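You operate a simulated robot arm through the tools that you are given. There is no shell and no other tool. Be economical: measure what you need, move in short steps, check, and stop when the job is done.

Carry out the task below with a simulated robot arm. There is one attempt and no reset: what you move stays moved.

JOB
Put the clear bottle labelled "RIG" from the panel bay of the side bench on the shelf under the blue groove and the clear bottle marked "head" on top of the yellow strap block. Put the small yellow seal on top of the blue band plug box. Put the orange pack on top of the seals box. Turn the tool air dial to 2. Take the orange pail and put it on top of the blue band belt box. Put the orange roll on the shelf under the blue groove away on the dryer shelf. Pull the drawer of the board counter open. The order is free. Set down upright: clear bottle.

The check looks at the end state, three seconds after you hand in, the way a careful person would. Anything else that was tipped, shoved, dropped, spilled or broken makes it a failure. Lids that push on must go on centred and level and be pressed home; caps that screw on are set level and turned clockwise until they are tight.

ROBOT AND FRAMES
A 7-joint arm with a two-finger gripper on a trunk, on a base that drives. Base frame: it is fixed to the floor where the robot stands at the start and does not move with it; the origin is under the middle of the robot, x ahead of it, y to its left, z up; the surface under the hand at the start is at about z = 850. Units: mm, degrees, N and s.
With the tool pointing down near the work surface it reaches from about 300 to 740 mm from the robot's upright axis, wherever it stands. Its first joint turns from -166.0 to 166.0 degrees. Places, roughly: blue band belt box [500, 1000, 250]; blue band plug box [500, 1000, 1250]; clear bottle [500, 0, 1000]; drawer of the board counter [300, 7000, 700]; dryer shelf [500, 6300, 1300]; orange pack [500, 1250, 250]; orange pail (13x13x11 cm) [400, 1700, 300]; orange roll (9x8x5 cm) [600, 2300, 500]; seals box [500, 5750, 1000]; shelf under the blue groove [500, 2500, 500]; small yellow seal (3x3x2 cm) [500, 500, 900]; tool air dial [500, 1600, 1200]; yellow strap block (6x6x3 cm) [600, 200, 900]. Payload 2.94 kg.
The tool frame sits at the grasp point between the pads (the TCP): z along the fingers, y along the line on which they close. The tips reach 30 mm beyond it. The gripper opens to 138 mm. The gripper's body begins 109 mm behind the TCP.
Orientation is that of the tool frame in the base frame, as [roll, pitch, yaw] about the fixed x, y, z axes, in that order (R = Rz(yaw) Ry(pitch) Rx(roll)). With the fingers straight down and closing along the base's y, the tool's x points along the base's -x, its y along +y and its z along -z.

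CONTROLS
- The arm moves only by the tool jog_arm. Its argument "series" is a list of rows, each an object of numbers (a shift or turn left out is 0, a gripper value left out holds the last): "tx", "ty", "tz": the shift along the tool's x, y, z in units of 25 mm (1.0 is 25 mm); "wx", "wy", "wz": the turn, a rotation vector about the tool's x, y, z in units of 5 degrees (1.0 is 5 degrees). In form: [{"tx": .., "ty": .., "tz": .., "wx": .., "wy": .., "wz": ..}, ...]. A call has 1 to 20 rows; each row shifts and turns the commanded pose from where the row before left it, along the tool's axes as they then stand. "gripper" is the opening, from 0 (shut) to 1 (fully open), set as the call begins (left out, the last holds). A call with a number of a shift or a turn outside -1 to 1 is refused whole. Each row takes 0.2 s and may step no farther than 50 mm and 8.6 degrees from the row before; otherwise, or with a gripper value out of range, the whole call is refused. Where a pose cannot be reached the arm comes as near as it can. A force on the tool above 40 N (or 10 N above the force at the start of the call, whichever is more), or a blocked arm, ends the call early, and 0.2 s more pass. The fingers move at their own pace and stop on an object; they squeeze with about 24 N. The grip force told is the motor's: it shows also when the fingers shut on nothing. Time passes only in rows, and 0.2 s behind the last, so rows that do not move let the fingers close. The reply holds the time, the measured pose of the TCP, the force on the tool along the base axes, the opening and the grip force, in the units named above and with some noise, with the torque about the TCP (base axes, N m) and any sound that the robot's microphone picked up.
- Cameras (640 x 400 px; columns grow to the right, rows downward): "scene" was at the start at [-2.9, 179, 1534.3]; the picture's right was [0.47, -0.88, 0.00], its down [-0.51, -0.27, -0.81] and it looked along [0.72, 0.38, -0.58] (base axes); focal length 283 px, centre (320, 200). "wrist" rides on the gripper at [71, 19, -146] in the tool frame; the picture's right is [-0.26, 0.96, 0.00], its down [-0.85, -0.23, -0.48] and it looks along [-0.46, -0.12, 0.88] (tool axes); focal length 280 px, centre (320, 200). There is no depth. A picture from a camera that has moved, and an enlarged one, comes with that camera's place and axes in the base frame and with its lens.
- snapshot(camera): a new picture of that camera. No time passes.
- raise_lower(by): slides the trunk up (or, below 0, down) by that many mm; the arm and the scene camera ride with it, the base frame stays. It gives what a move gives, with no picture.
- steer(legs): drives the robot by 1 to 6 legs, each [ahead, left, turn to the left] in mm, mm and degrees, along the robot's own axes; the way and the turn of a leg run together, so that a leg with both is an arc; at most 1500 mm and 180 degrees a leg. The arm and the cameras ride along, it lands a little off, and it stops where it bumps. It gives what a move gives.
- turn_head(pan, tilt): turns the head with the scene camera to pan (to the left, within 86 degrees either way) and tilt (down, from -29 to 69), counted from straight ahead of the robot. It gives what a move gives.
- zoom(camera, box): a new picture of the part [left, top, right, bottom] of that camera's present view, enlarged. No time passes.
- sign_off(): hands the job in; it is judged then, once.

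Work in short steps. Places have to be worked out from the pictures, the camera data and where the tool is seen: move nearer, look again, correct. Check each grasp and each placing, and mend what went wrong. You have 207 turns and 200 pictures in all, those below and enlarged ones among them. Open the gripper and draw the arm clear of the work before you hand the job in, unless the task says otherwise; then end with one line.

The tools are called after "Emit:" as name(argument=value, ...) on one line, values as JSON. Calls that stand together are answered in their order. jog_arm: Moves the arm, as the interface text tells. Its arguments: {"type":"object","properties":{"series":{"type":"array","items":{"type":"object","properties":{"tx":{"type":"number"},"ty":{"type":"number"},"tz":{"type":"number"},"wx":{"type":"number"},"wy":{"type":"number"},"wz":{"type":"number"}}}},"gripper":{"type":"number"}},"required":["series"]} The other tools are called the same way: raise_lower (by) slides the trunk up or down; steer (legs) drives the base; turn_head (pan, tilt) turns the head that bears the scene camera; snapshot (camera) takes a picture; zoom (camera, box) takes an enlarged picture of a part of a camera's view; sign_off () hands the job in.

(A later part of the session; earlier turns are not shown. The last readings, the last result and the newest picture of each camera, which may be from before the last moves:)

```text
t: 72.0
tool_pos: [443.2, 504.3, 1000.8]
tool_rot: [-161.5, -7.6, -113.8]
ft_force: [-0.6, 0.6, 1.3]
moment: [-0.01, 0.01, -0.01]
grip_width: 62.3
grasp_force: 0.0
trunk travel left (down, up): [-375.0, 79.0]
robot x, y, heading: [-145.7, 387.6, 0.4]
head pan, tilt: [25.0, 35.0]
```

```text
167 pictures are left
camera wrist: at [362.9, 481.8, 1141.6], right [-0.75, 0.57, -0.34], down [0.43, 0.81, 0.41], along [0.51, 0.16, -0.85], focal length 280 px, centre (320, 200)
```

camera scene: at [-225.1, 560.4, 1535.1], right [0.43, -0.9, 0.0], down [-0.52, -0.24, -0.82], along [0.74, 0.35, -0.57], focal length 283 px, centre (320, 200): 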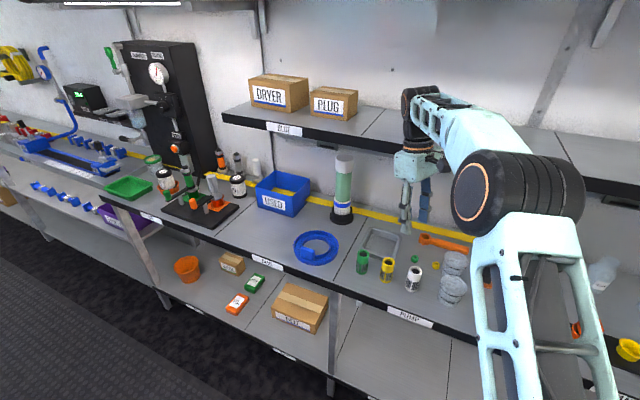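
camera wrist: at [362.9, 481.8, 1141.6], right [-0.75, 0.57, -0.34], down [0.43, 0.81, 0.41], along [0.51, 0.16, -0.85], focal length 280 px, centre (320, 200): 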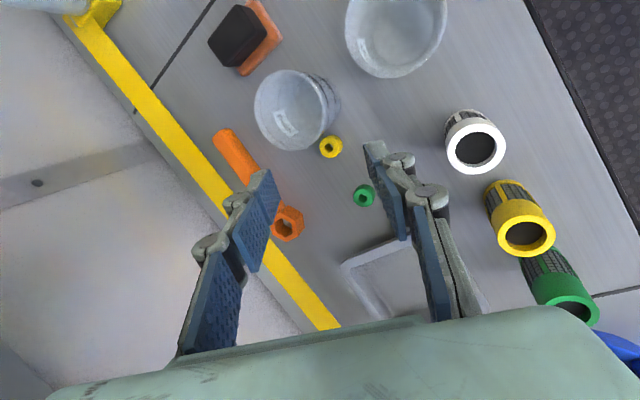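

Seal at (480, 491). I descend to TCP z=890 straddling it.

Emit:
jog_arm(series=[{"tx": -0.16, "tz": 0.93}, {"tx": -0.16, "tz": 0.93}, {"tx": -0.16, "tz": 0.93}, {"tx": -0.16, "tz": 0.93}, {"tx": -0.16, "tz": 0.91}])

Emit:
snapshot(camera="wrist")

Emit:
zoom(camera="scene", box=[350, 120, 590, 270])

```text
t: 73.2
tool_pos: [477.3, 497.3, 890.9]
tool_rot: [-161.4, -7.5, -113.8]
ft_force: [-1.0, 0.9, 2.9]
moment: [0.09, 0.07, 0.03]
grip_width: 62.6
grasp_force: 0.0
trunk travel left (down, up): [-375.0, 79.0]
robot x, y, heading: [-149.5, 383.9, 0.4]
head pan, tilt: [25.0, 35.0]
```

```text
166 pictures are left
camera wrist: at [398.2, 474.2, 1031.9], right [-0.75, 0.57, -0.34], down [0.43, 0.81, 0.41], along [0.51, 0.16, -0.85], focal length 280 px, centre (320, 200)
```

wrist: 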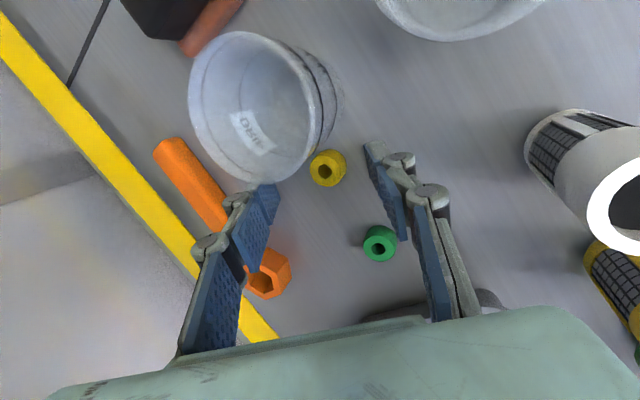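

```text
2.67 times, centred on (470, 195) of scene
camera zoom: at [-150.4, 561.6, 1535.1], right [0.43, -0.9, 0.0], down [-0.52, -0.24, -0.82], along [0.74, 0.35, -0.57], focal length 755 px, centre (-80, 213)
```

zoom: 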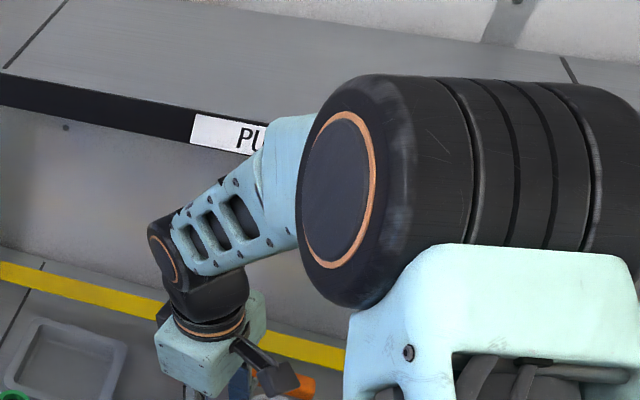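

The lean leaves too little pad on the seal, and un-leaning would bring the forearm into the shelf edge. I retreat, lower the trunk by 220 with the arm raised relative to it, to get a flatter forearm.

Emit:
jog_arm(series=[{"tz": -0.93, "tx": 0.16}, {"tz": -0.93, "tx": 0.16}, {"tz": -0.93, "tx": 0.16}, {"tz": -0.93, "tx": 0.16}, {"tz": -0.93, "tx": 0.16}])

Emit:
steer(legs=[[-180, 0, 0]])

Emit:
jog_arm(series=[{"wx": -1}, {"wx": -1}, {"wx": -1}, {"tz": -1}, {"tz": -1}, {"tz": -1}, {"tz": -1}, {"tz": -1}, {"tz": -1}, {"tz": -1}, {"tz": -1}, {"tz": -1}])

Emit:
raise_lower(by=-220)

Emit:
snapshot(camera="scene")

```text
t: 74.4
tool_pos: [442.1, 505.0, 1002.9]
tool_rot: [-161.4, -7.5, -113.8]
ft_force: [0.4, 0.3, 0.0]
moment: [0.02, 0.02, 0.0]
grip_width: 62.0
grasp_force: 0.0
trunk travel left (down, up): [-375.0, 79.0]
robot x, y, heading: [-149.9, 387.3, 0.3]
head pan, tilt: [25.0, 35.0]
```

```text
t: 75.9
tool_pos: [264.2, 505.1, 1002.6]
tool_rot: [-161.4, -7.6, -113.8]
ft_force: [-0.5, -0.1, -0.6]
moment: [-0.02, 0.01, -0.01]
grip_width: 62.0
grasp_force: 0.1
trunk travel left (down, up): [-375.0, 79.0]
robot x, y, heading: [-324.0, 385.6, 0.1]
head pan, tilt: [25.0, 35.0]
```

```text
t: 78.5
tool_pos: [263.2, 536.5, 1224.9]
tool_rot: [-176.3, -7.6, -113.8]
ft_force: [0.8, 0.5, 0.4]
moment: [-0.02, 0.02, 0.0]
grip_width: 62.1
grasp_force: 0.0
trunk travel left (down, up): [-375.0, 79.0]
robot x, y, heading: [-324.8, 385.6, 0.2]
head pan, tilt: [25.0, 35.0]
```

```text
t: 80.8
tool_pos: [263.6, 536.7, 1005.9]
tool_rot: [-176.5, -7.5, -113.8]
ft_force: [1.1, 0.4, -0.4]
moment: [-0.01, 0.01, 0.04]
grip_width: 62.2
grasp_force: 0.0
trunk travel left (down, up): [-155.0, 299.0]
robot x, y, heading: [-328.2, 387.3, 0.5]
head pan, tilt: [25.0, 35.0]
```

```text
164 pictures are left
camera scene: at [-328.0, 560.9, 1315.0], right [0.43, -0.9, 0.0], down [-0.52, -0.25, -0.82], along [0.74, 0.35, -0.57], focal length 283 px, centre (320, 200)
```

scene: 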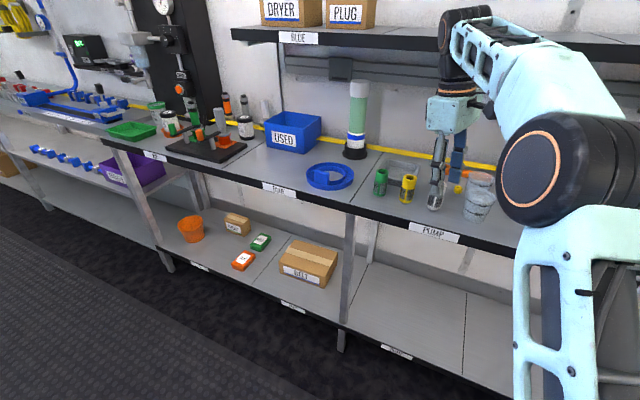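

Forearm is now flat. Re-lean 15°, narrow the opening, drive in, and descend to z≈897.

Emit:
jog_arm(series=[{"wx": 1}, {"wx": 1}, {"wx": 1}], gripper=0.31)

Emit:
steer(legs=[[180, 0, 0]])

Emit:
snapshot(camera="scene")

```text
t: 81.6
tool_pos: [263.6, 538.3, 1005.3]
tool_rot: [-161.3, -7.6, -113.8]
ft_force: [-0.3, 0.3, 0.1]
moment: [-0.03, 0.04, 0.0]
grip_width: 42.8
grasp_force: 0.2
trunk travel left (down, up): [-155.0, 299.0]
robot x, y, heading: [-323.7, 384.2, 0.3]
head pan, tilt: [25.0, 35.0]
```

```text
t: 83.1
tool_pos: [445.6, 538.3, 1004.9]
tool_rot: [-161.4, -7.6, -113.7]
ft_force: [0.6, 0.8, -1.1]
moment: [0.02, -0.03, -0.01]
grip_width: 43.0
grasp_force: 0.2
trunk travel left (down, up): [-155.0, 299.0]
robot x, y, heading: [-144.9, 387.3, 0.2]
head pan, tilt: [25.0, 35.0]
```

```text
163 pictures are left
camera scene: at [-146.5, 561.9, 1314.9], right [0.43, -0.9, 0.0], down [-0.52, -0.25, -0.82], along [0.74, 0.35, -0.57], focal length 283 px, centre (320, 200)
```

scene: 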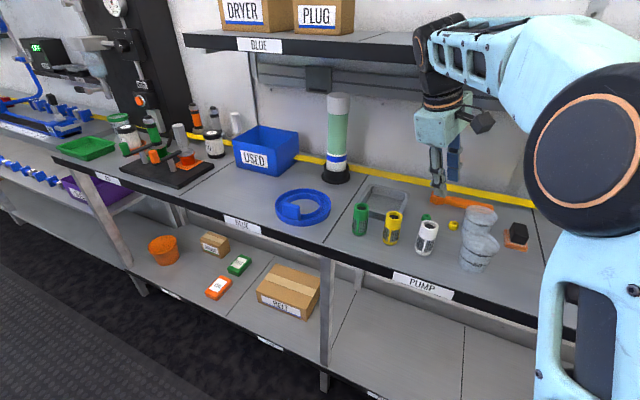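

Descend onto the seal.

Emit:
jog_arm(series=[{"tx": 0.1, "ty": -0.08, "tz": 0.96}, {"tx": 0.1, "ty": -0.08, "tz": 0.96}, {"tx": 0.1, "ty": -0.08, "tz": 0.96}, {"tx": 0.1, "ty": -0.08, "tz": 0.96}, {"tx": 0.1, "ty": -0.08, "tz": 0.96}])

Emit:
jog_arm(series=[{"wx": -0.5}, {"wx": -0.5}, {"wx": -0.5}, {"wx": -0.5}, {"wx": -0.5}, {"wx": -0.5}])

Emit:
snapshot(camera="wrist")

```text
t: 84.3
tool_pos: [480.0, 492.8, 895.8]
tool_rot: [-161.5, -7.6, -113.7]
ft_force: [-0.4, 0.0, 1.6]
moment: [-0.04, -0.02, 0.0]
grip_width: 42.8
grasp_force: 0.1
trunk travel left (down, up): [-155.0, 299.0]
robot x, y, heading: [-144.3, 389.9, 0.5]
head pan, tilt: [25.0, 35.0]
```

```text
t: 85.7
tool_pos: [477.4, 493.1, 898.5]
tool_rot: [-176.4, -7.5, -113.8]
ft_force: [0.9, 0.5, -0.4]
moment: [-0.03, -0.02, 0.01]
grip_width: 42.9
grasp_force: 0.0
trunk travel left (down, up): [-155.0, 299.0]
robot x, y, heading: [-146.9, 391.5, 0.2]
head pan, tilt: [25.0, 35.0]
```

```text
162 pictures are left
camera wrist: at [431.8, 458.3, 1049.9], right [-0.78, 0.62, -0.09], down [0.55, 0.75, 0.37], along [0.3, 0.24, -0.92], focal length 280 px, centre (320, 200)
```

wrist: 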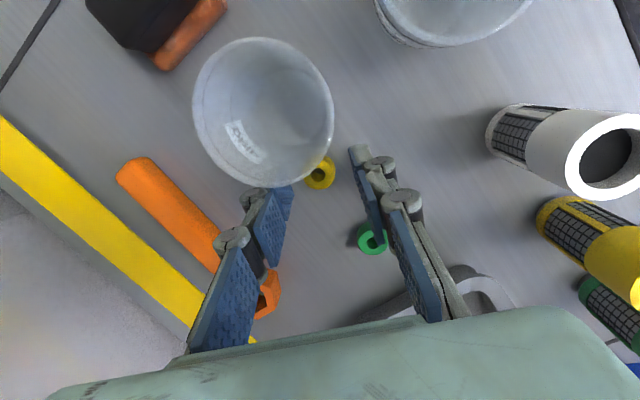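

Clear. Final descent of 14 mm, then close.

Emit:
jog_arm(series=[{"tx": -0.12, "tz": 0.28}, {"tx": -0.11, "ty": -0.03, "tz": 0.28}])

Emit:
jog_arm(series=[{}, {}, {}], gripper=0)

Emit:
snapshot(camera="wrist")

```text
t: 86.3
tool_pos: [480.4, 497.1, 883.2]
tool_rot: [-176.4, -7.5, -113.8]
ft_force: [-0.4, -0.8, 3.0]
moment: [0.06, 0.13, 0.01]
grip_width: 43.1
grasp_force: 0.2
trunk travel left (down, up): [-155.0, 299.0]
robot x, y, heading: [-148.4, 382.6, 0.0]
head pan, tilt: [25.0, 35.0]
```

```text
t: 87.1
tool_pos: [481.2, 496.3, 881.5]
tool_rot: [-176.4, -7.6, -113.8]
ft_force: [0.0, 0.6, -0.5]
moment: [0.0, 0.02, 0.0]
grip_width: 20.6
grasp_force: 24.1
trunk travel left (down, up): [-155.0, 299.0]
robot x, y, heading: [-147.2, 384.4, 0.3]
head pan, tilt: [25.0, 35.0]
```

```text
161 pictures are left
camera wrist: at [435.2, 461.3, 1034.8], right [-0.78, 0.62, -0.09], down [0.55, 0.75, 0.37], along [0.3, 0.24, -0.92], focal length 280 px, centre (320, 200)
```

wrist: 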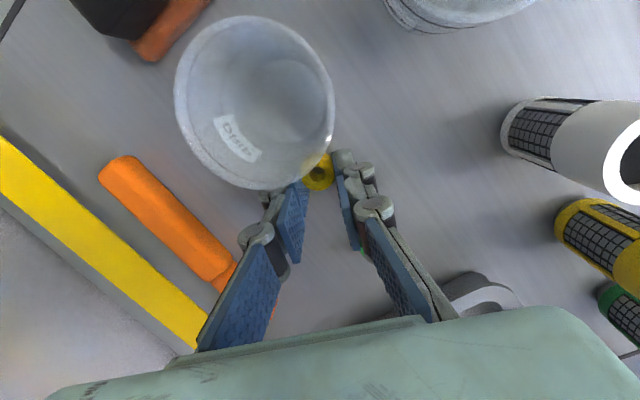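

Seal gripped (20.6 mm). I reverse the path: up, lean, out.

Emit:
jog_arm(series=[{"tz": -0.3}, {"tz": -0.3}, {"wx": 0.5}, {"wx": 0.5}, {"wx": 0.5}, {"wx": 0.5}, {"wx": 0.5}, {"wx": 0.5}, {"tx": -0.1, "ty": 0.08, "tz": -0.96}, {"tx": -0.1, "ty": 0.08, "tz": -0.96}, {"tx": -0.1, "ty": 0.08, "tz": -0.96}, {"tx": -0.1, "ty": 0.08, "tz": -0.96}])

Emit:
snapshot(camera="wrist")

```text
t: 89.7
tool_pos: [454.7, 534.5, 984.0]
tool_rot: [-161.5, -7.5, -113.8]
ft_force: [0.5, 0.1, -1.0]
moment: [-0.05, -0.01, -0.01]
grip_width: 20.6
grasp_force: 24.3
trunk travel left (down, up): [-155.0, 299.0]
robot x, y, heading: [-146.5, 386.8, 0.5]
head pan, tilt: [25.0, 35.0]
```

```text
160 pictures are left
camera wrist: at [374.6, 512.8, 1124.6], right [-0.75, 0.57, -0.34], down [0.43, 0.81, 0.41], along [0.51, 0.16, -0.85], focal length 280 px, centre (320, 200)
```

wrist: 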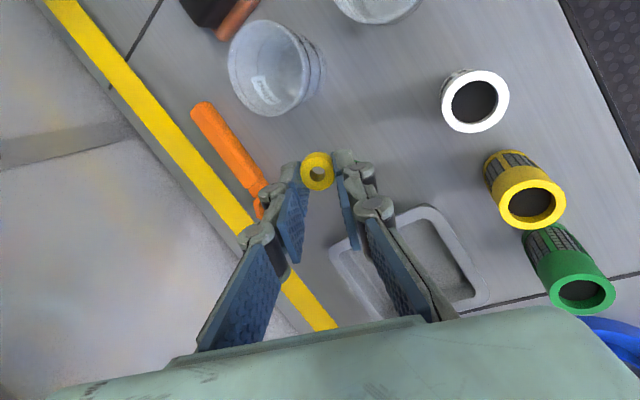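

Seal is held. I back out, raise the arm/trunk and look at the PLUG box.

Emit:
steer(legs=[[-200, 0, 0]])

Emit:
raise_lower(by=299)

Emit:
turn_head(pan=30, tilt=5)

Emit:
snapshot(camera="scene")

```text
t: 91.3
tool_pos: [257.6, 532.3, 983.1]
tool_rot: [-161.4, -7.5, -113.9]
ft_force: [0.6, 0.5, -0.3]
moment: [0.0, -0.03, 0.02]
grip_width: 20.4
grasp_force: 23.8
trunk travel left (down, up): [-155.0, 299.0]
robot x, y, heading: [-343.2, 387.0, -0.0]
head pan, tilt: [25.0, 35.0]
```

```text
t: 94.3
tool_pos: [258.8, 533.5, 1282.8]
tool_rot: [-161.3, -7.4, -113.9]
ft_force: [-0.2, 0.4, -1.2]
moment: [0.0, 0.02, 0.01]
grip_width: 20.3
grasp_force: 24.0
trunk travel left (down, up): [-454.0, 0.0]
robot x, y, heading: [-344.9, 387.2, 0.4]
head pan, tilt: [25.0, 35.0]
```

```text
t: 95.3
tool_pos: [258.1, 532.2, 1282.3]
tool_rot: [-161.3, -7.5, -113.9]
ft_force: [-0.5, 0.6, -0.4]
moment: [-0.02, -0.03, 0.02]
grip_width: 20.3
grasp_force: 24.0
trunk travel left (down, up): [-454.0, 0.0]
robot x, y, heading: [-341.3, 386.0, 0.4]
head pan, tilt: [30.0, 5.0]
```

```text
159 pictures are left
camera scene: at [-343.7, 569.7, 1661.7], right [0.5, -0.86, 0.0], down [-0.08, -0.04, -1.0], along [0.86, 0.5, -0.09], focal length 283 px, centre (320, 200)
```

scene: 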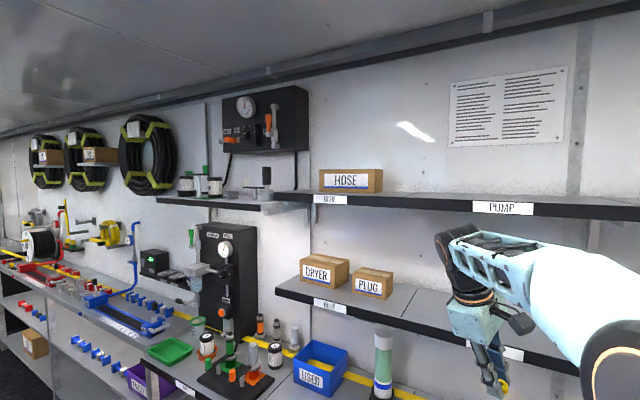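

Upper shelf (underside ≈1555) forces a leaned-back hand. I rotate the tool to face forward (camera on top), pitch about 40° from vertical; the ring will settle flat when released low.

Emit:
jog_arm(series=[{"wx": -1}, {"wx": -1}, {"wx": -1}, {"wx": -0.7}, {"wz": -1}, {"wz": -1}, {"wz": -1}, {"wz": -1}, {"wz": -1}, {"wz": -1}, {"wz": -1}, {"wz": -1}, {"wz": -1}, {"wz": -1}, {"wz": -1}, {"wz": -1}, {"wz": -1}, {"wz": -1}, {"wz": -1}, {"wz": -1}])

Emit:
jog_arm(series=[{"wz": -1}, {"wz": -1}, {"wz": -1}, {"wz": -1}, {"wz": -1}, {"wz": -1}, {"wz": -0.8}, {"wy": 1}, {"wy": 1}, {"wy": 1}, {"wy": 1}, {"wy": 1}, {"wy": 1}, {"wy": 0.5}])

```text
t: 99.5
tool_pos: [257.7, 533.4, 1282.0]
tool_rot: [172.6, -1.4, -33.7]
ft_force: [0.0, 0.0, -0.5]
moment: [0.02, 0.03, -0.03]
grip_width: 20.5
grasp_force: 24.0
trunk travel left (down, up): [-454.0, 0.0]
robot x, y, heading: [-342.4, 387.1, 0.1]
head pan, tilt: [30.0, 5.0]
```

```text
t: 102.5
tool_pos: [258.3, 532.7, 1282.9]
tool_rot: [172.0, -29.3, 4.2]
ft_force: [0.1, -0.7, -1.2]
moment: [0.03, 0.01, -0.01]
grip_width: 20.4
grasp_force: 24.2
trunk travel left (down, up): [-454.0, 0.0]
robot x, y, heading: [-342.5, 387.6, 0.1]
head pan, tilt: [30.0, 5.0]
```

Trim roll and pitch.

Emit:
jog_arm(series=[{"wx": 0.9}, {"wx": 0.8}, {"wy": 1}, {"wy": 1}])

Emit:
snapshot(camera="wrist")

```text
t: 103.5
tool_pos: [258.6, 531.6, 1282.2]
tool_rot: [-179.3, -39.3, 3.9]
ft_force: [-0.2, -0.5, -1.4]
moment: [-0.04, -0.01, 0.0]
grip_width: 20.5
grasp_force: 24.4
trunk travel left (down, up): [-454.0, 0.0]
robot x, y, heading: [-344.2, 386.7, -0.1]
head pan, tilt: [30.0, 5.0]
```

```text
158 pictures are left
camera wrist: at [222.7, 508.5, 1440.6], right [-0.13, -0.98, -0.17], down [-0.97, 0.16, -0.17], along [0.19, 0.15, -0.97], focal length 280 px, centre (320, 200)
```

wrist: 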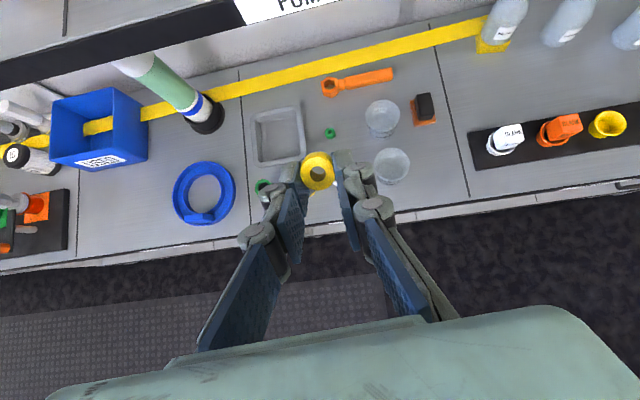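

Ring is at the tips. Raise 150 mm, drive left 350 and forward 150.

Emit:
jog_arm(series=[{"tx": 0.63, "tz": -0.775}, {"tx": 0.63, "tz": -0.775}, {"tx": 0.63, "tz": -0.775}, {"tx": 0.63, "tz": -0.775}, {"tx": 0.63, "tz": -0.775}, {"tx": 0.63, "tz": -0.775}])

Emit:
steer(legs=[[0, 350, 0], [130, 0, 0]])

Emit:
snapshot(camera="wrist")

Emit:
snapshot(camera="scene")

```text
t: 104.9
tool_pos: [256.7, 530.8, 1433.8]
tool_rot: [-179.5, -39.2, 4.1]
ft_force: [-0.6, 0.4, 0.4]
moment: [0.0, -0.03, 0.01]
grip_width: 20.2
grasp_force: 23.8
trunk travel left (down, up): [-454.0, 0.0]
robot x, y, heading: [-343.6, 385.8, 0.4]
head pan, tilt: [30.0, 5.0]
```

```text
t: 109.4
tool_pos: [388.7, 885.9, 1433.2]
tool_rot: [-179.4, -39.2, 4.1]
ft_force: [0.9, 0.2, -1.0]
moment: [0.01, 0.01, 0.0]
grip_width: 20.5
grasp_force: 24.0
trunk travel left (down, up): [-454.0, 0.0]
robot x, y, heading: [-214.9, 742.2, 0.0]
head pan, tilt: [30.0, 5.0]
```

```text
157 pictures are left
camera wrist: at [353.4, 862.1, 1591.9], right [-0.13, -0.98, -0.17], down [-0.97, 0.16, -0.17], along [0.19, 0.15, -0.97], focal length 280 px, centre (320, 200)
```

wrist: 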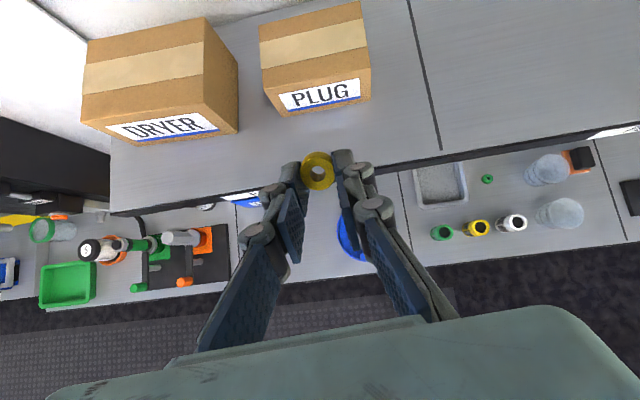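

```text
156 pictures are left
camera scene: at [-212.4, 923.9, 1661.8], right [0.5, -0.86, 0.0], down [-0.08, -0.04, -1.0], along [0.86, 0.5, -0.09], focal length 283 px, centre (320, 200)
```

scene: 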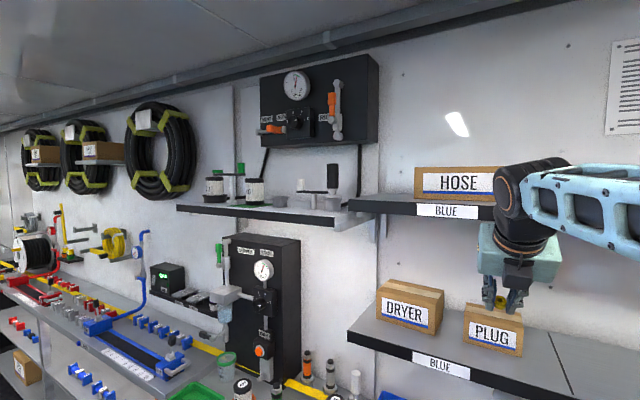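

I zoom to measure the clearance between box top and upper shelf.

Emit:
zoom(camera="scene", box=[340, 180, 580, 380])

```text
2.00 times, centred on (460, 280) of scene
camera zoom: at [-212.4, 923.9, 1661.8], right [0.5, -0.86, 0.0], down [-0.08, -0.04, -1.0], along [0.86, 0.5, -0.09], focal length 566 px, centre (40, 40)
```

zoom: 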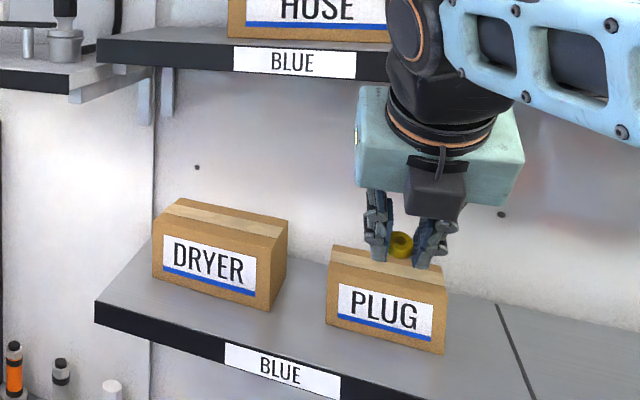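

Upper underside ≥1560, so there's room. Lower 66, then move forward ~150 at constant height.

Emit:
jog_arm(series=[{"tx": -0.83, "tz": 1.0}, {"tx": -0.83, "tz": 1.0}, {"tx": 0.78, "tz": 0.634, "ty": 0.064}, {"tx": 0.78, "tz": 0.634, "ty": 0.064}, {"tx": 0.78, "tz": 0.634, "ty": 0.064}, {"tx": 0.78, "tz": 0.634, "ty": 0.064}])

Emit:
snapshot(camera="wrist")

Emit:
zoom(camera="scene", box=[400, 180, 560, 380])

```text
t: 110.8
tool_pos: [488.1, 888.1, 1368.5]
tool_rot: [-179.2, -39.2, 3.9]
ft_force: [0.0, 0.7, -0.5]
moment: [-0.03, -0.01, -0.02]
grip_width: 20.5
grasp_force: 24.0
trunk travel left (down, up): [-454.0, 0.0]
robot x, y, heading: [-214.0, 739.8, -0.1]
head pan, tilt: [30.0, 5.0]
```

```text
154 pictures are left
camera wrist: at [452.7, 865.2, 1526.5], right [-0.13, -0.98, -0.17], down [-0.97, 0.16, -0.17], along [0.19, 0.15, -0.97], focal length 280 px, centre (320, 200)
```

wrist: 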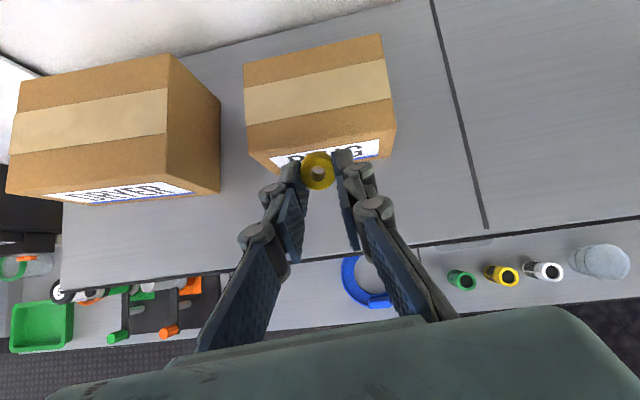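

```text
2.00 times, centred on (480, 280) of scene
camera zoom: at [-212.5, 924.0, 1661.8], right [0.5, -0.86, 0.0], down [-0.08, -0.04, -1.0], along [0.86, 0.5, -0.09], focal length 566 px, centre (0, 40)
```

zoom: 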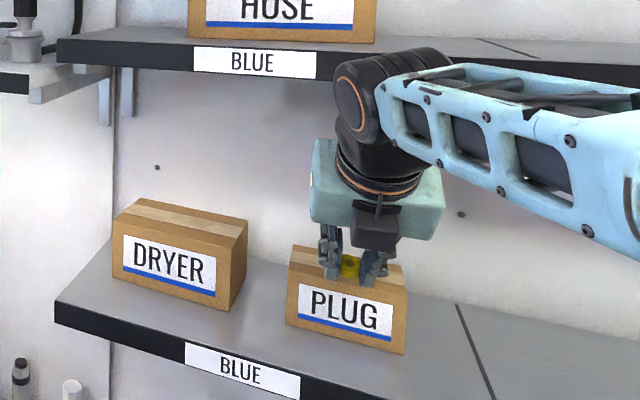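

Advance another 62 mm over the box top.

Emit:
jog_arm(series=[{"tx": 0.64, "tz": 0.52, "ty": 0.1}, {"tx": 0.64, "tz": 0.52, "ty": 0.1}, {"tx": 0.64, "tz": 0.52, "ty": 0.1}])

Emit:
snapshot(camera="wrist")

Emit:
zoom(camera="scene", box=[440, 270, 560, 370])

```text
t: 111.6
tool_pos: [551.4, 886.3, 1368.8]
tool_rot: [-179.4, -39.2, 4.1]
ft_force: [-0.6, 0.7, -0.1]
moment: [0.0, 0.02, -0.01]
grip_width: 20.5
grasp_force: 24.0
trunk travel left (down, up): [-454.0, 0.0]
robot x, y, heading: [-212.7, 739.2, -0.0]
head pan, tilt: [30.0, 5.0]
```

```text
152 pictures are left
camera wrist: at [516.1, 862.2, 1526.3], right [-0.13, -0.98, -0.17], down [-0.97, 0.16, -0.17], along [0.19, 0.15, -0.97], focal length 280 px, centre (320, 200)
```

wrist: 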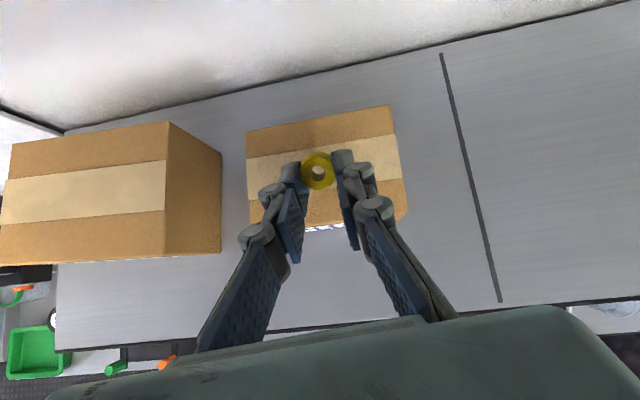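

```text
4.00 times, centred on (500, 320) of scene
camera zoom: at [-212.3, 924.0, 1661.8], right [0.5, -0.86, 0.0], down [-0.08, -0.04, -1.0], along [0.86, 0.5, -0.09], focal length 1133 px, centre (-400, -280)
```

zoom: 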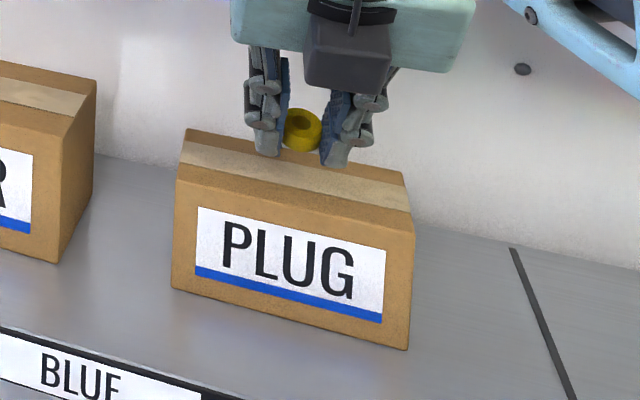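

Centred over the box. Lower in 2 mm steps until contact.

Emit:
jog_arm(series=[{"tx": -0.05, "tz": 0.062}, {"tx": -0.05, "tz": 0.062}, {"tx": -0.05, "tz": 0.062}])

Emit:
zoom(camera="scene", box=[480, 280, 544, 330])

```text
t: 112.4
tool_pos: [550.4, 885.2, 1363.6]
tool_rot: [-179.4, -39.3, 4.0]
ft_force: [0.4, 0.3, 0.2]
moment: [0.01, 0.02, -0.04]
grip_width: 20.3
grasp_force: 24.0
trunk travel left (down, up): [-454.0, 0.0]
robot x, y, heading: [-211.6, 741.5, 0.1]
head pan, tilt: [30.0, 5.0]
```

```text
8.00 times, centred on (512, 305) of scene
camera zoom: at [-213.4, 923.9, 1661.8], right [0.5, -0.86, 0.0], down [-0.08, -0.04, -1.0], along [0.86, 0.5, -0.09], focal length 2266 px, centre (-1216, -640)
```

zoom: 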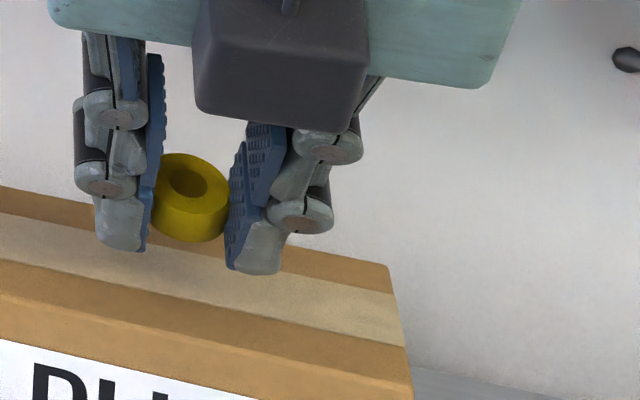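

Continue down until contact.

Emit:
jog_arm(series=[{"tx": -0.05, "tz": 0.062}, {"tx": -0.05, "tz": 0.062}, {"tx": -0.05, "tz": 0.062}])

Emit:
zoom(camera="scene", box=[480, 280, 544, 330])

```text
t: 113.2
tool_pos: [550.3, 884.7, 1356.7]
tool_rot: [-179.4, -39.2, 3.9]
ft_force: [1.0, 0.2, 0.1]
moment: [0.01, 0.01, -0.03]
grip_width: 20.4
grasp_force: 23.5
trunk travel left (down, up): [-454.0, 0.0]
robot x, y, heading: [-207.8, 741.5, -0.1]
head pan, tilt: [30.0, 5.0]
```

```text
8.00 times, centred on (512, 305) of scene
camera zoom: at [-213.4, 923.9, 1661.8], right [0.5, -0.86, 0.0], down [-0.08, -0.04, -1.0], along [0.86, 0.5, -0.09], focal length 2266 px, centre (-1216, -640)
```

zoom: 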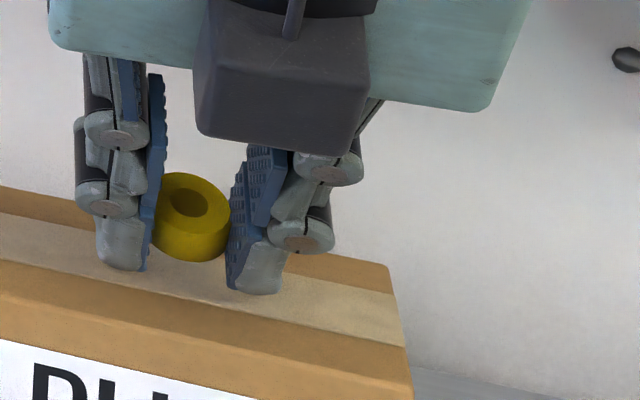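

Still no contact; continue.

Emit:
jog_arm(series=[{"tx": -0.05, "tz": 0.062}, {"tx": -0.05, "tz": 0.062}, {"tx": -0.05, "tz": 0.062}, {"tx": -0.05, "tz": 0.062}])

Emit:
zoom(camera="scene", box=[480, 280, 544, 330])

```text
t: 114.2
tool_pos: [549.8, 884.1, 1350.6]
tool_rot: [-179.3, -39.3, 3.9]
ft_force: [0.7, 0.6, 1.6]
moment: [-0.06, -0.05, 0.02]
grip_width: 20.5
grasp_force: 23.2
trunk travel left (down, up): [-454.0, 0.0]
robot x, y, heading: [-213.3, 738.0, 0.2]
head pan, tilt: [30.0, 5.0]
```

```text
8.00 times, centred on (512, 305) of scene
camera zoom: at [-213.7, 923.9, 1661.9], right [0.5, -0.86, 0.0], down [-0.08, -0.04, -1.0], along [0.86, 0.5, -0.09], focal length 2266 px, centre (-1216, -640)
```

zoom: 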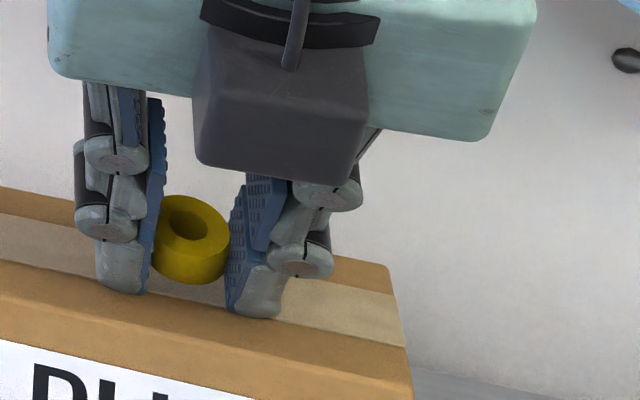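

Just touching. One more small step, then open.

Emit:
jog_arm(series=[{"tx": -0.03, "tz": 0.04}, {"tx": -0.03, "tz": 0.04}])

Emit:
jog_arm(series=[{}, {}], gripper=0.3)

Emit:
zoom(camera="scene", box=[480, 280, 544, 330])

```text
t: 114.8
tool_pos: [550.6, 883.6, 1349.8]
tool_rot: [-179.4, -39.6, 3.9]
ft_force: [3.8, -0.2, 11.6]
moment: [-0.19, -0.25, 0.04]
grip_width: 20.4
grasp_force: 23.9
trunk travel left (down, up): [-454.0, 0.0]
robot x, y, heading: [-209.9, 739.1, -0.1]
head pan, tilt: [30.0, 5.0]
```

```text
t: 115.4
tool_pos: [549.8, 885.4, 1349.1]
tool_rot: [-179.2, -39.4, 3.8]
ft_force: [3.8, 2.4, 16.7]
moment: [0.27, -0.17, -0.2]
grip_width: 41.9
grasp_force: 2.5
trunk travel left (down, up): [-454.0, 0.0]
robot x, y, heading: [-212.5, 739.2, -0.1]
head pan, tilt: [30.0, 5.0]
```

```text
8.00 times, centred on (512, 305) of scene
camera zoom: at [-215.1, 923.6, 1662.0], right [0.5, -0.86, 0.0], down [-0.07, -0.04, -1.0], along [0.86, 0.5, -0.09], focal length 2266 px, centre (-1216, -640)
```

zoom: 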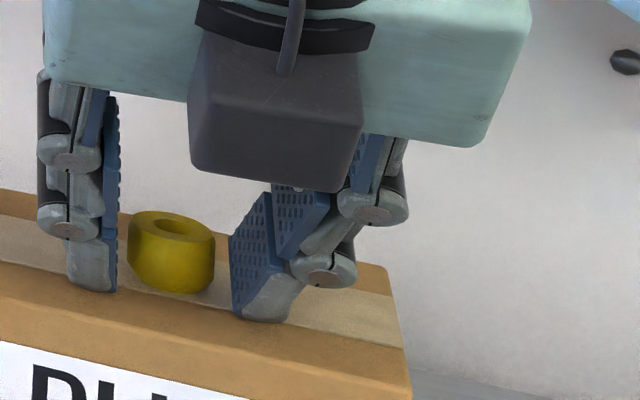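

Seal is flat on the box. Lift slightly and back out horizontally.

Emit:
jog_arm(series=[{"tx": 0.2, "tz": -0.25}, {"tx": -0.78, "tz": -0.634}, {"tx": -0.78, "tz": -0.634}, {"tx": -0.78, "tz": -0.634}, {"tx": -0.78, "tz": -0.634}, {"tx": -0.78, "tz": -0.634}, {"tx": -0.78, "tz": -0.634}])

Emit:
steer(legs=[[-200, 0, 0]])

Emit:
turn_head(pan=45, tilt=20)

Emit:
snapshot(camera="scene")

Emit:
snapshot(camera="wrist")

```text
t: 117.0
tool_pos: [397.2, 871.3, 1356.0]
tool_rot: [-179.3, -39.3, 3.8]
ft_force: [-0.5, 0.9, 0.7]
moment: [-0.02, 0.0, 0.01]
grip_width: 41.4
grasp_force: 0.0
trunk travel left (down, up): [-454.0, 0.0]
robot x, y, heading: [-211.2, 741.7, 0.4]
head pan, tilt: [30.0, 5.0]
```

```text
t: 118.6
tool_pos: [202.5, 873.0, 1356.4]
tool_rot: [-179.4, -39.3, 4.1]
ft_force: [0.6, 0.0, -0.9]
moment: [-0.03, -0.04, -0.01]
grip_width: 41.3
grasp_force: 0.1
trunk travel left (down, up): [-454.0, 0.0]
robot x, y, heading: [-407.1, 738.9, 0.2]
head pan, tilt: [30.0, 5.0]
```

```text
t: 119.4
tool_pos: [204.5, 872.8, 1356.1]
tool_rot: [-179.4, -39.1, 4.1]
ft_force: [0.4, 0.0, -0.5]
moment: [0.02, 0.02, 0.0]
grip_width: 41.5
grasp_force: 0.1
trunk travel left (down, up): [-454.0, 0.0]
robot x, y, heading: [-406.9, 737.0, 0.5]
head pan, tilt: [45.0, 20.0]
```

```text
146 pictures are left
camera scene: at [-423.5, 942.9, 1637.5], right [0.71, -0.7, 0.0], down [-0.24, -0.24, -0.94], along [0.66, 0.67, -0.34], focal length 283 px, centre (320, 200)
```

scene: 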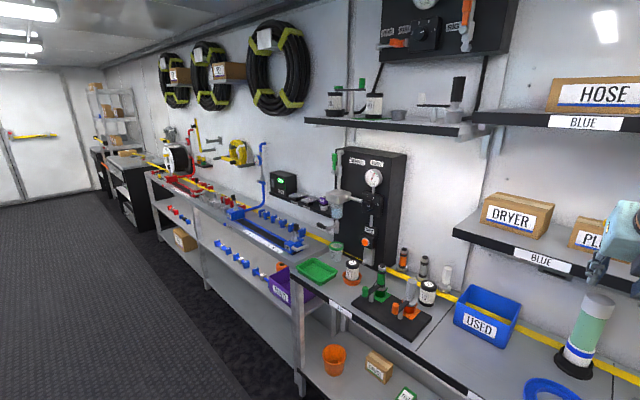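

```text
145 pictures are left
camera wrist: at [168.2, 849.2, 1513.5], right [-0.13, -0.98, -0.17], down [-0.97, 0.16, -0.17], along [0.19, 0.15, -0.97], focal length 280 px, centre (320, 200)
```

wrist: 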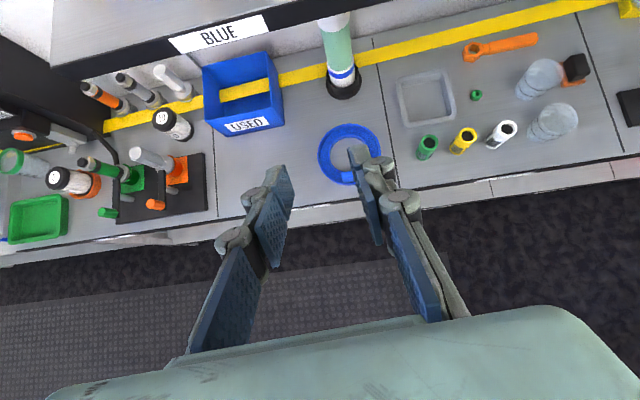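

Let me zoom on the black panel for the tool-air dial and on the region at left (blue groove).

Emit:
zoom(camera="scene", box=[320, 140, 420, 270])

Emit:
zoom(camera="scene", box=[190, 130, 330, 300])

Emit:
zoom(camera="scene", box=[370, 0, 530, 80])

```text
3.08 times, centred on (370, 205) of scene
camera zoom: at [-423.5, 942.9, 1637.5], right [0.71, -0.7, 0.0], down [-0.24, -0.24, -0.94], along [0.66, 0.67, -0.34], focal length 871 px, centre (166, 185)
```

zoom: 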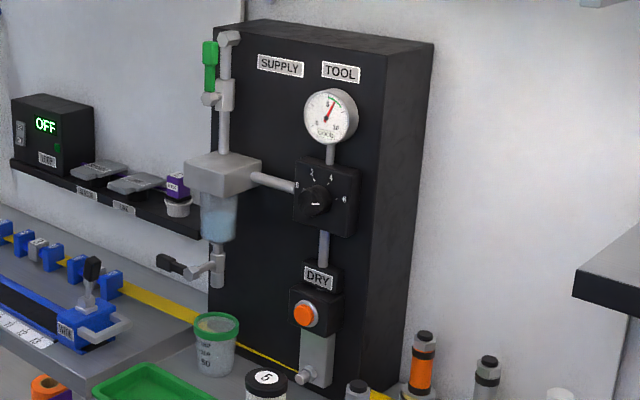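

```text
2.35 times, centred on (260, 215) of scene
camera zoom: at [-423.5, 942.9, 1637.5], right [0.71, -0.7, 0.0], down [-0.24, -0.24, -0.94], along [0.66, 0.67, -0.34], focal length 666 px, centre (461, 165)
```

zoom: 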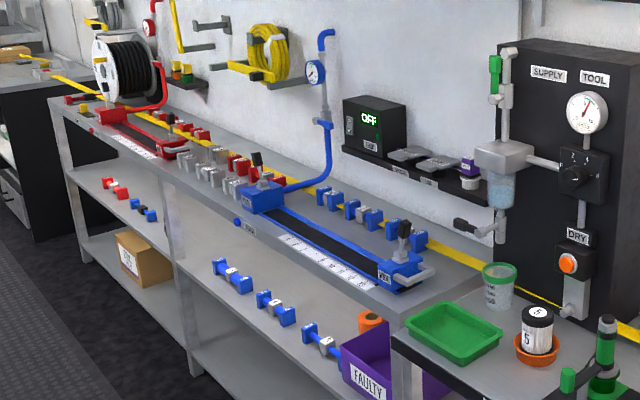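

```text
4.00 times, centred on (450, 40) of scene
camera zoom: at [-423.5, 942.9, 1637.5], right [0.71, -0.7, 0.0], down [-0.24, -0.24, -0.94], along [0.66, 0.67, -0.34], focal length 1133 px, centre (-200, 840)
```

zoom: 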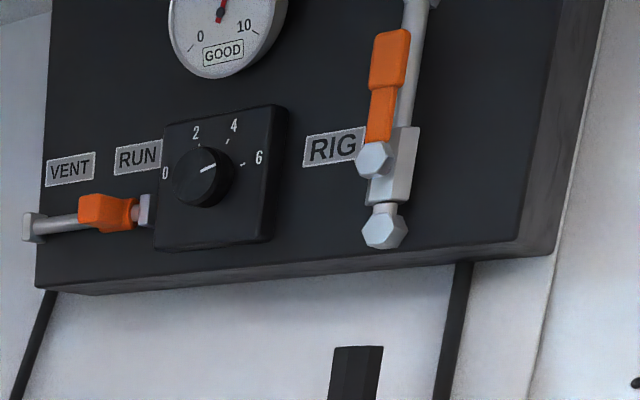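

The tool-air dial is the rotary knob under the TOOL gauge. I drive left ~750 and look at it.

Emit:
steer(legs=[[0, 750, 0]])

Emit:
turn_head(pan=10, tilt=28)

Emit:
snapshot(camera="scene")

```text
t: 126.4
tool_pos: [197.2, 1626.8, 1355.3]
tool_rot: [-179.4, -39.2, 4.3]
ft_force: [0.1, 0.3, 0.0]
moment: [-0.01, -0.01, -0.04]
grip_width: 41.4
grasp_force: 0.0
trunk travel left (down, up): [-454.0, 0.0]
robot x, y, heading: [-412.0, 1494.7, 0.4]
head pan, tilt: [45.0, 20.0]
```

```text
t: 127.4
tool_pos: [197.8, 1626.6, 1355.7]
tool_rot: [-179.4, -39.2, 4.3]
ft_force: [-0.3, -0.1, -0.4]
moment: [-0.02, 0.02, -0.01]
grip_width: 41.4
grasp_force: 0.0
trunk travel left (down, up): [-454.0, 0.0]
robot x, y, heading: [-415.7, 1490.9, 0.4]
head pan, tilt: [10.0, 28.0]
```

```text
141 pictures are left
camera scene: at [-404.4, 1645.4, 1624.6], right [0.18, -0.98, 0.0], down [-0.46, -0.09, -0.88], along [0.87, 0.16, -0.47], focal length 283 px, centre (320, 200)
```

scene: 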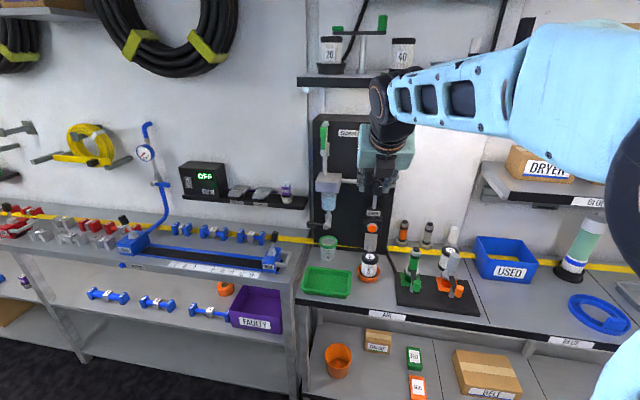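

The hand blocks the dial. I shift right 300 and look again.

Emit:
steer(legs=[[0, -280, 0]])

Emit:
turn_head(pan=25, tilt=20)

Emit:
snapshot(camera="scene")

```text
t: 130.4
tool_pos: [199.9, 1350.2, 1356.4]
tool_rot: [-179.3, -39.1, 4.6]
ft_force: [0.1, -0.2, 0.3]
moment: [0.02, -0.01, 0.01]
grip_width: 41.4
grasp_force: 0.0
trunk travel left (down, up): [-454.0, 0.0]
robot x, y, heading: [-410.1, 1211.9, 0.7]
head pan, tilt: [10.0, 28.0]
```

```text
t: 131.2
tool_pos: [201.0, 1351.6, 1355.5]
tool_rot: [-179.2, -39.3, 4.6]
ft_force: [0.7, 0.0, -0.3]
moment: [0.0, 0.02, 0.01]
grip_width: 41.4
grasp_force: 0.0
trunk travel left (down, up): [-454.0, 0.0]
robot x, y, heading: [-407.9, 1211.7, 0.9]
head pan, tilt: [25.0, 20.0]
```

```text
140 pictures are left
camera scene: at [-408.1, 1389.2, 1637.4], right [0.43, -0.9, 0.0], down [-0.31, -0.15, -0.94], along [0.85, 0.41, -0.34], focal length 283 px, centre (320, 200)
```

scene: 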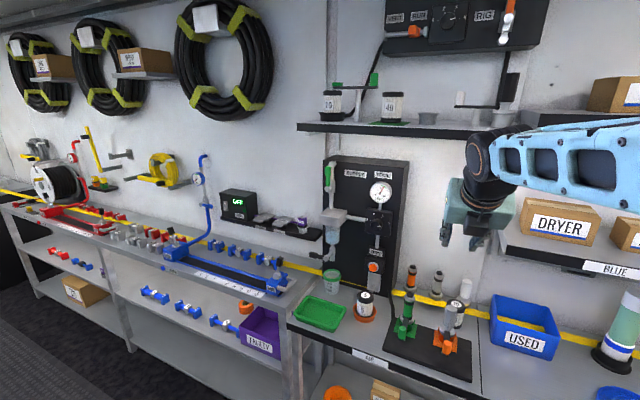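

Emit:
zoom(camera="scene", box=[350, 170, 414, 250])

Emit:
zoom(camera="scene", box=[290, 140, 490, 380])

```text
5.00 times, centred on (382, 210) of scene
camera zoom: at [-408.1, 1389.2, 1637.4], right [0.43, -0.9, 0.0], down [-0.31, -0.15, -0.94], along [0.85, 0.41, -0.34], focal length 1416 px, centre (10, 150)
```

zoom: 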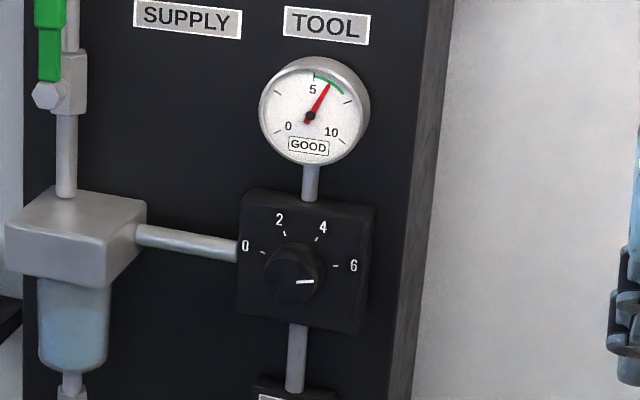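

```text
1.67 times, centred on (390, 260) of scene
camera zoom: at [-408.1, 1389.2, 1637.4], right [0.43, -0.9, 0.0], down [-0.31, -0.15, -0.94], along [0.85, 0.41, -0.34], focal length 472 px, centre (203, 100)
```

zoom: 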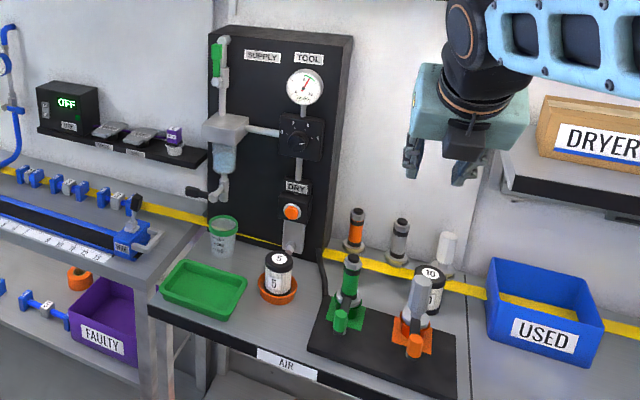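

The dial's marks run 0 (left) → 2 → 4 → 6 (right); the pointer is presently around 6, so it needs ~120° counter-clockwise. The knob is at about (527, 1612, 1199). I level the tool to horizontal.

Emit:
jog_arm(series=[{"wy": 1}, {"wy": 1}, {"wy": 1}, {"wy": 1}, {"wy": 1}, {"wy": 1}, {"wy": 1}, {"wy": 1}, {"wy": 1}])

Emit:
zoom(camera="scene", box=[366, 205, 398, 235])

```text
t: 133.2
tool_pos: [199.8, 1350.9, 1354.4]
tool_rot: [-175.0, -84.2, 0.0]
ft_force: [1.4, 0.7, -0.4]
moment: [0.0, 0.01, 0.0]
grip_width: 41.5
grasp_force: 0.0
trunk travel left (down, up): [-454.0, 0.0]
robot x, y, heading: [-409.3, 1211.4, 0.9]
head pan, tilt: [25.0, 20.0]
```

```text
13.33 times, centred on (382, 220) of scene
camera zoom: at [-407.8, 1389.3, 1637.5], right [0.44, -0.9, 0.0], down [-0.31, -0.15, -0.94], along [0.85, 0.41, -0.34], focal length 3776 px, centre (-507, -67)
```

zoom: 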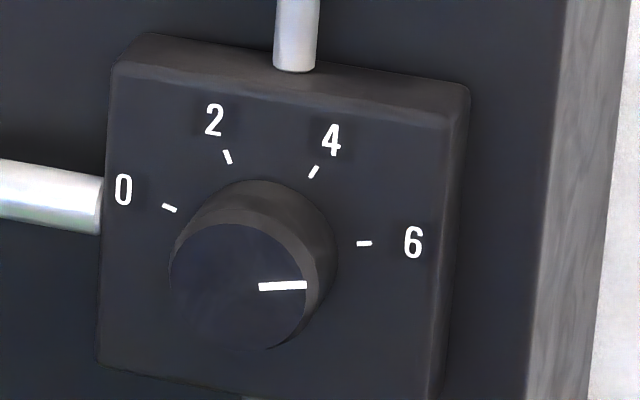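

Pointer sits exactly at 6; marks are ~53° apart, so ~107° CCW is needed. I square the tool to +x, lower the trunk, and drive in front of the knob.

Emit:
jog_arm(series=[{"wx": -1}, {"wy": 1}], gripper=0.55)

Emit:
raise_lower(by=-155)

Emit:
steer(legs=[[0, 262, -0.9], [190, 0, 0]])

Emit:
snapshot(camera="wrist")

Emit:
snapshot(camera="scene")

```text
t: 133.8
tool_pos: [201.5, 1349.7, 1355.1]
tool_rot: [177.9, -89.3, 2.2]
ft_force: [0.6, 0.1, 0.8]
moment: [-0.04, -0.02, 0.0]
grip_width: 76.1
grasp_force: 0.1
trunk travel left (down, up): [-454.0, 0.0]
robot x, y, heading: [-410.3, 1210.9, 0.8]
head pan, tilt: [25.0, 20.0]
```

```text
t: 135.6
tool_pos: [201.0, 1349.7, 1201.0]
tool_rot: [179.9, -89.3, 0.1]
ft_force: [0.0, 0.4, -0.2]
moment: [0.02, -0.02, -0.02]
grip_width: 75.9
grasp_force: 0.0
trunk travel left (down, up): [-299.0, 155.0]
robot x, y, heading: [-409.3, 1213.5, 0.5]
head pan, tilt: [25.0, 20.0]
```

```text
t: 139.7
tool_pos: [387.7, 1603.1, 1200.2]
tool_rot: [179.5, -89.2, -0.5]
ft_force: [0.6, 0.4, -0.9]
moment: [-0.03, -0.01, 0.0]
grip_width: 76.0
grasp_force: 0.0
trunk travel left (down, up): [-299.0, 155.0]
robot x, y, heading: [-222.5, 1476.2, -0.2]
head pan, tilt: [25.0, 20.0]
```

```text
136 pictures are left
camera wrist: at [243.0, 1585.7, 1274.0], right [-0.02, -0.96, -0.26], down [-0.48, 0.24, -0.84], along [0.88, 0.11, -0.47], focal length 280 px, centre (320, 200)
```

wrist: 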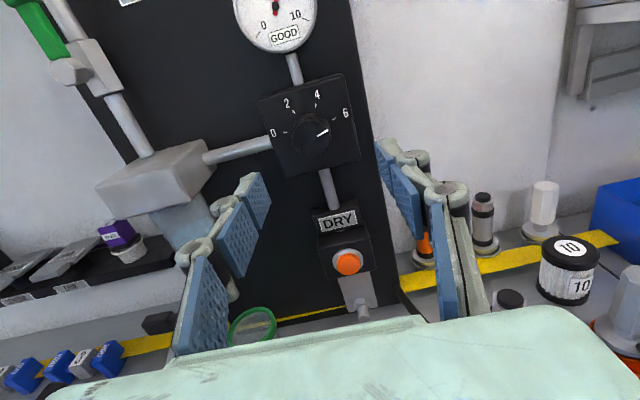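

```text
135 pictures are left
camera scene: at [-220.1, 1652.6, 1482.5], right [0.42, -0.91, 0.0], down [-0.31, -0.14, -0.94], along [0.85, 0.39, -0.34], focal length 283 px, centre (320, 200)
```

scene: 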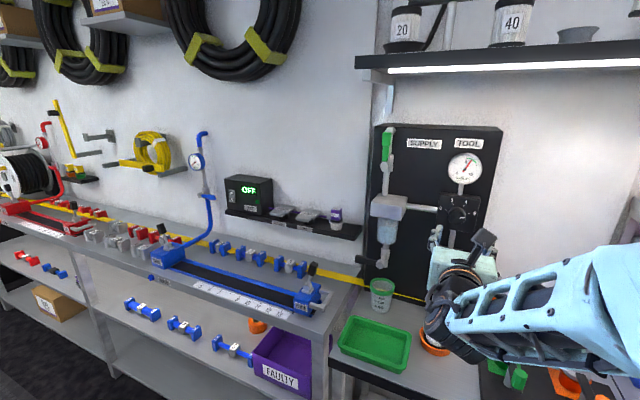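

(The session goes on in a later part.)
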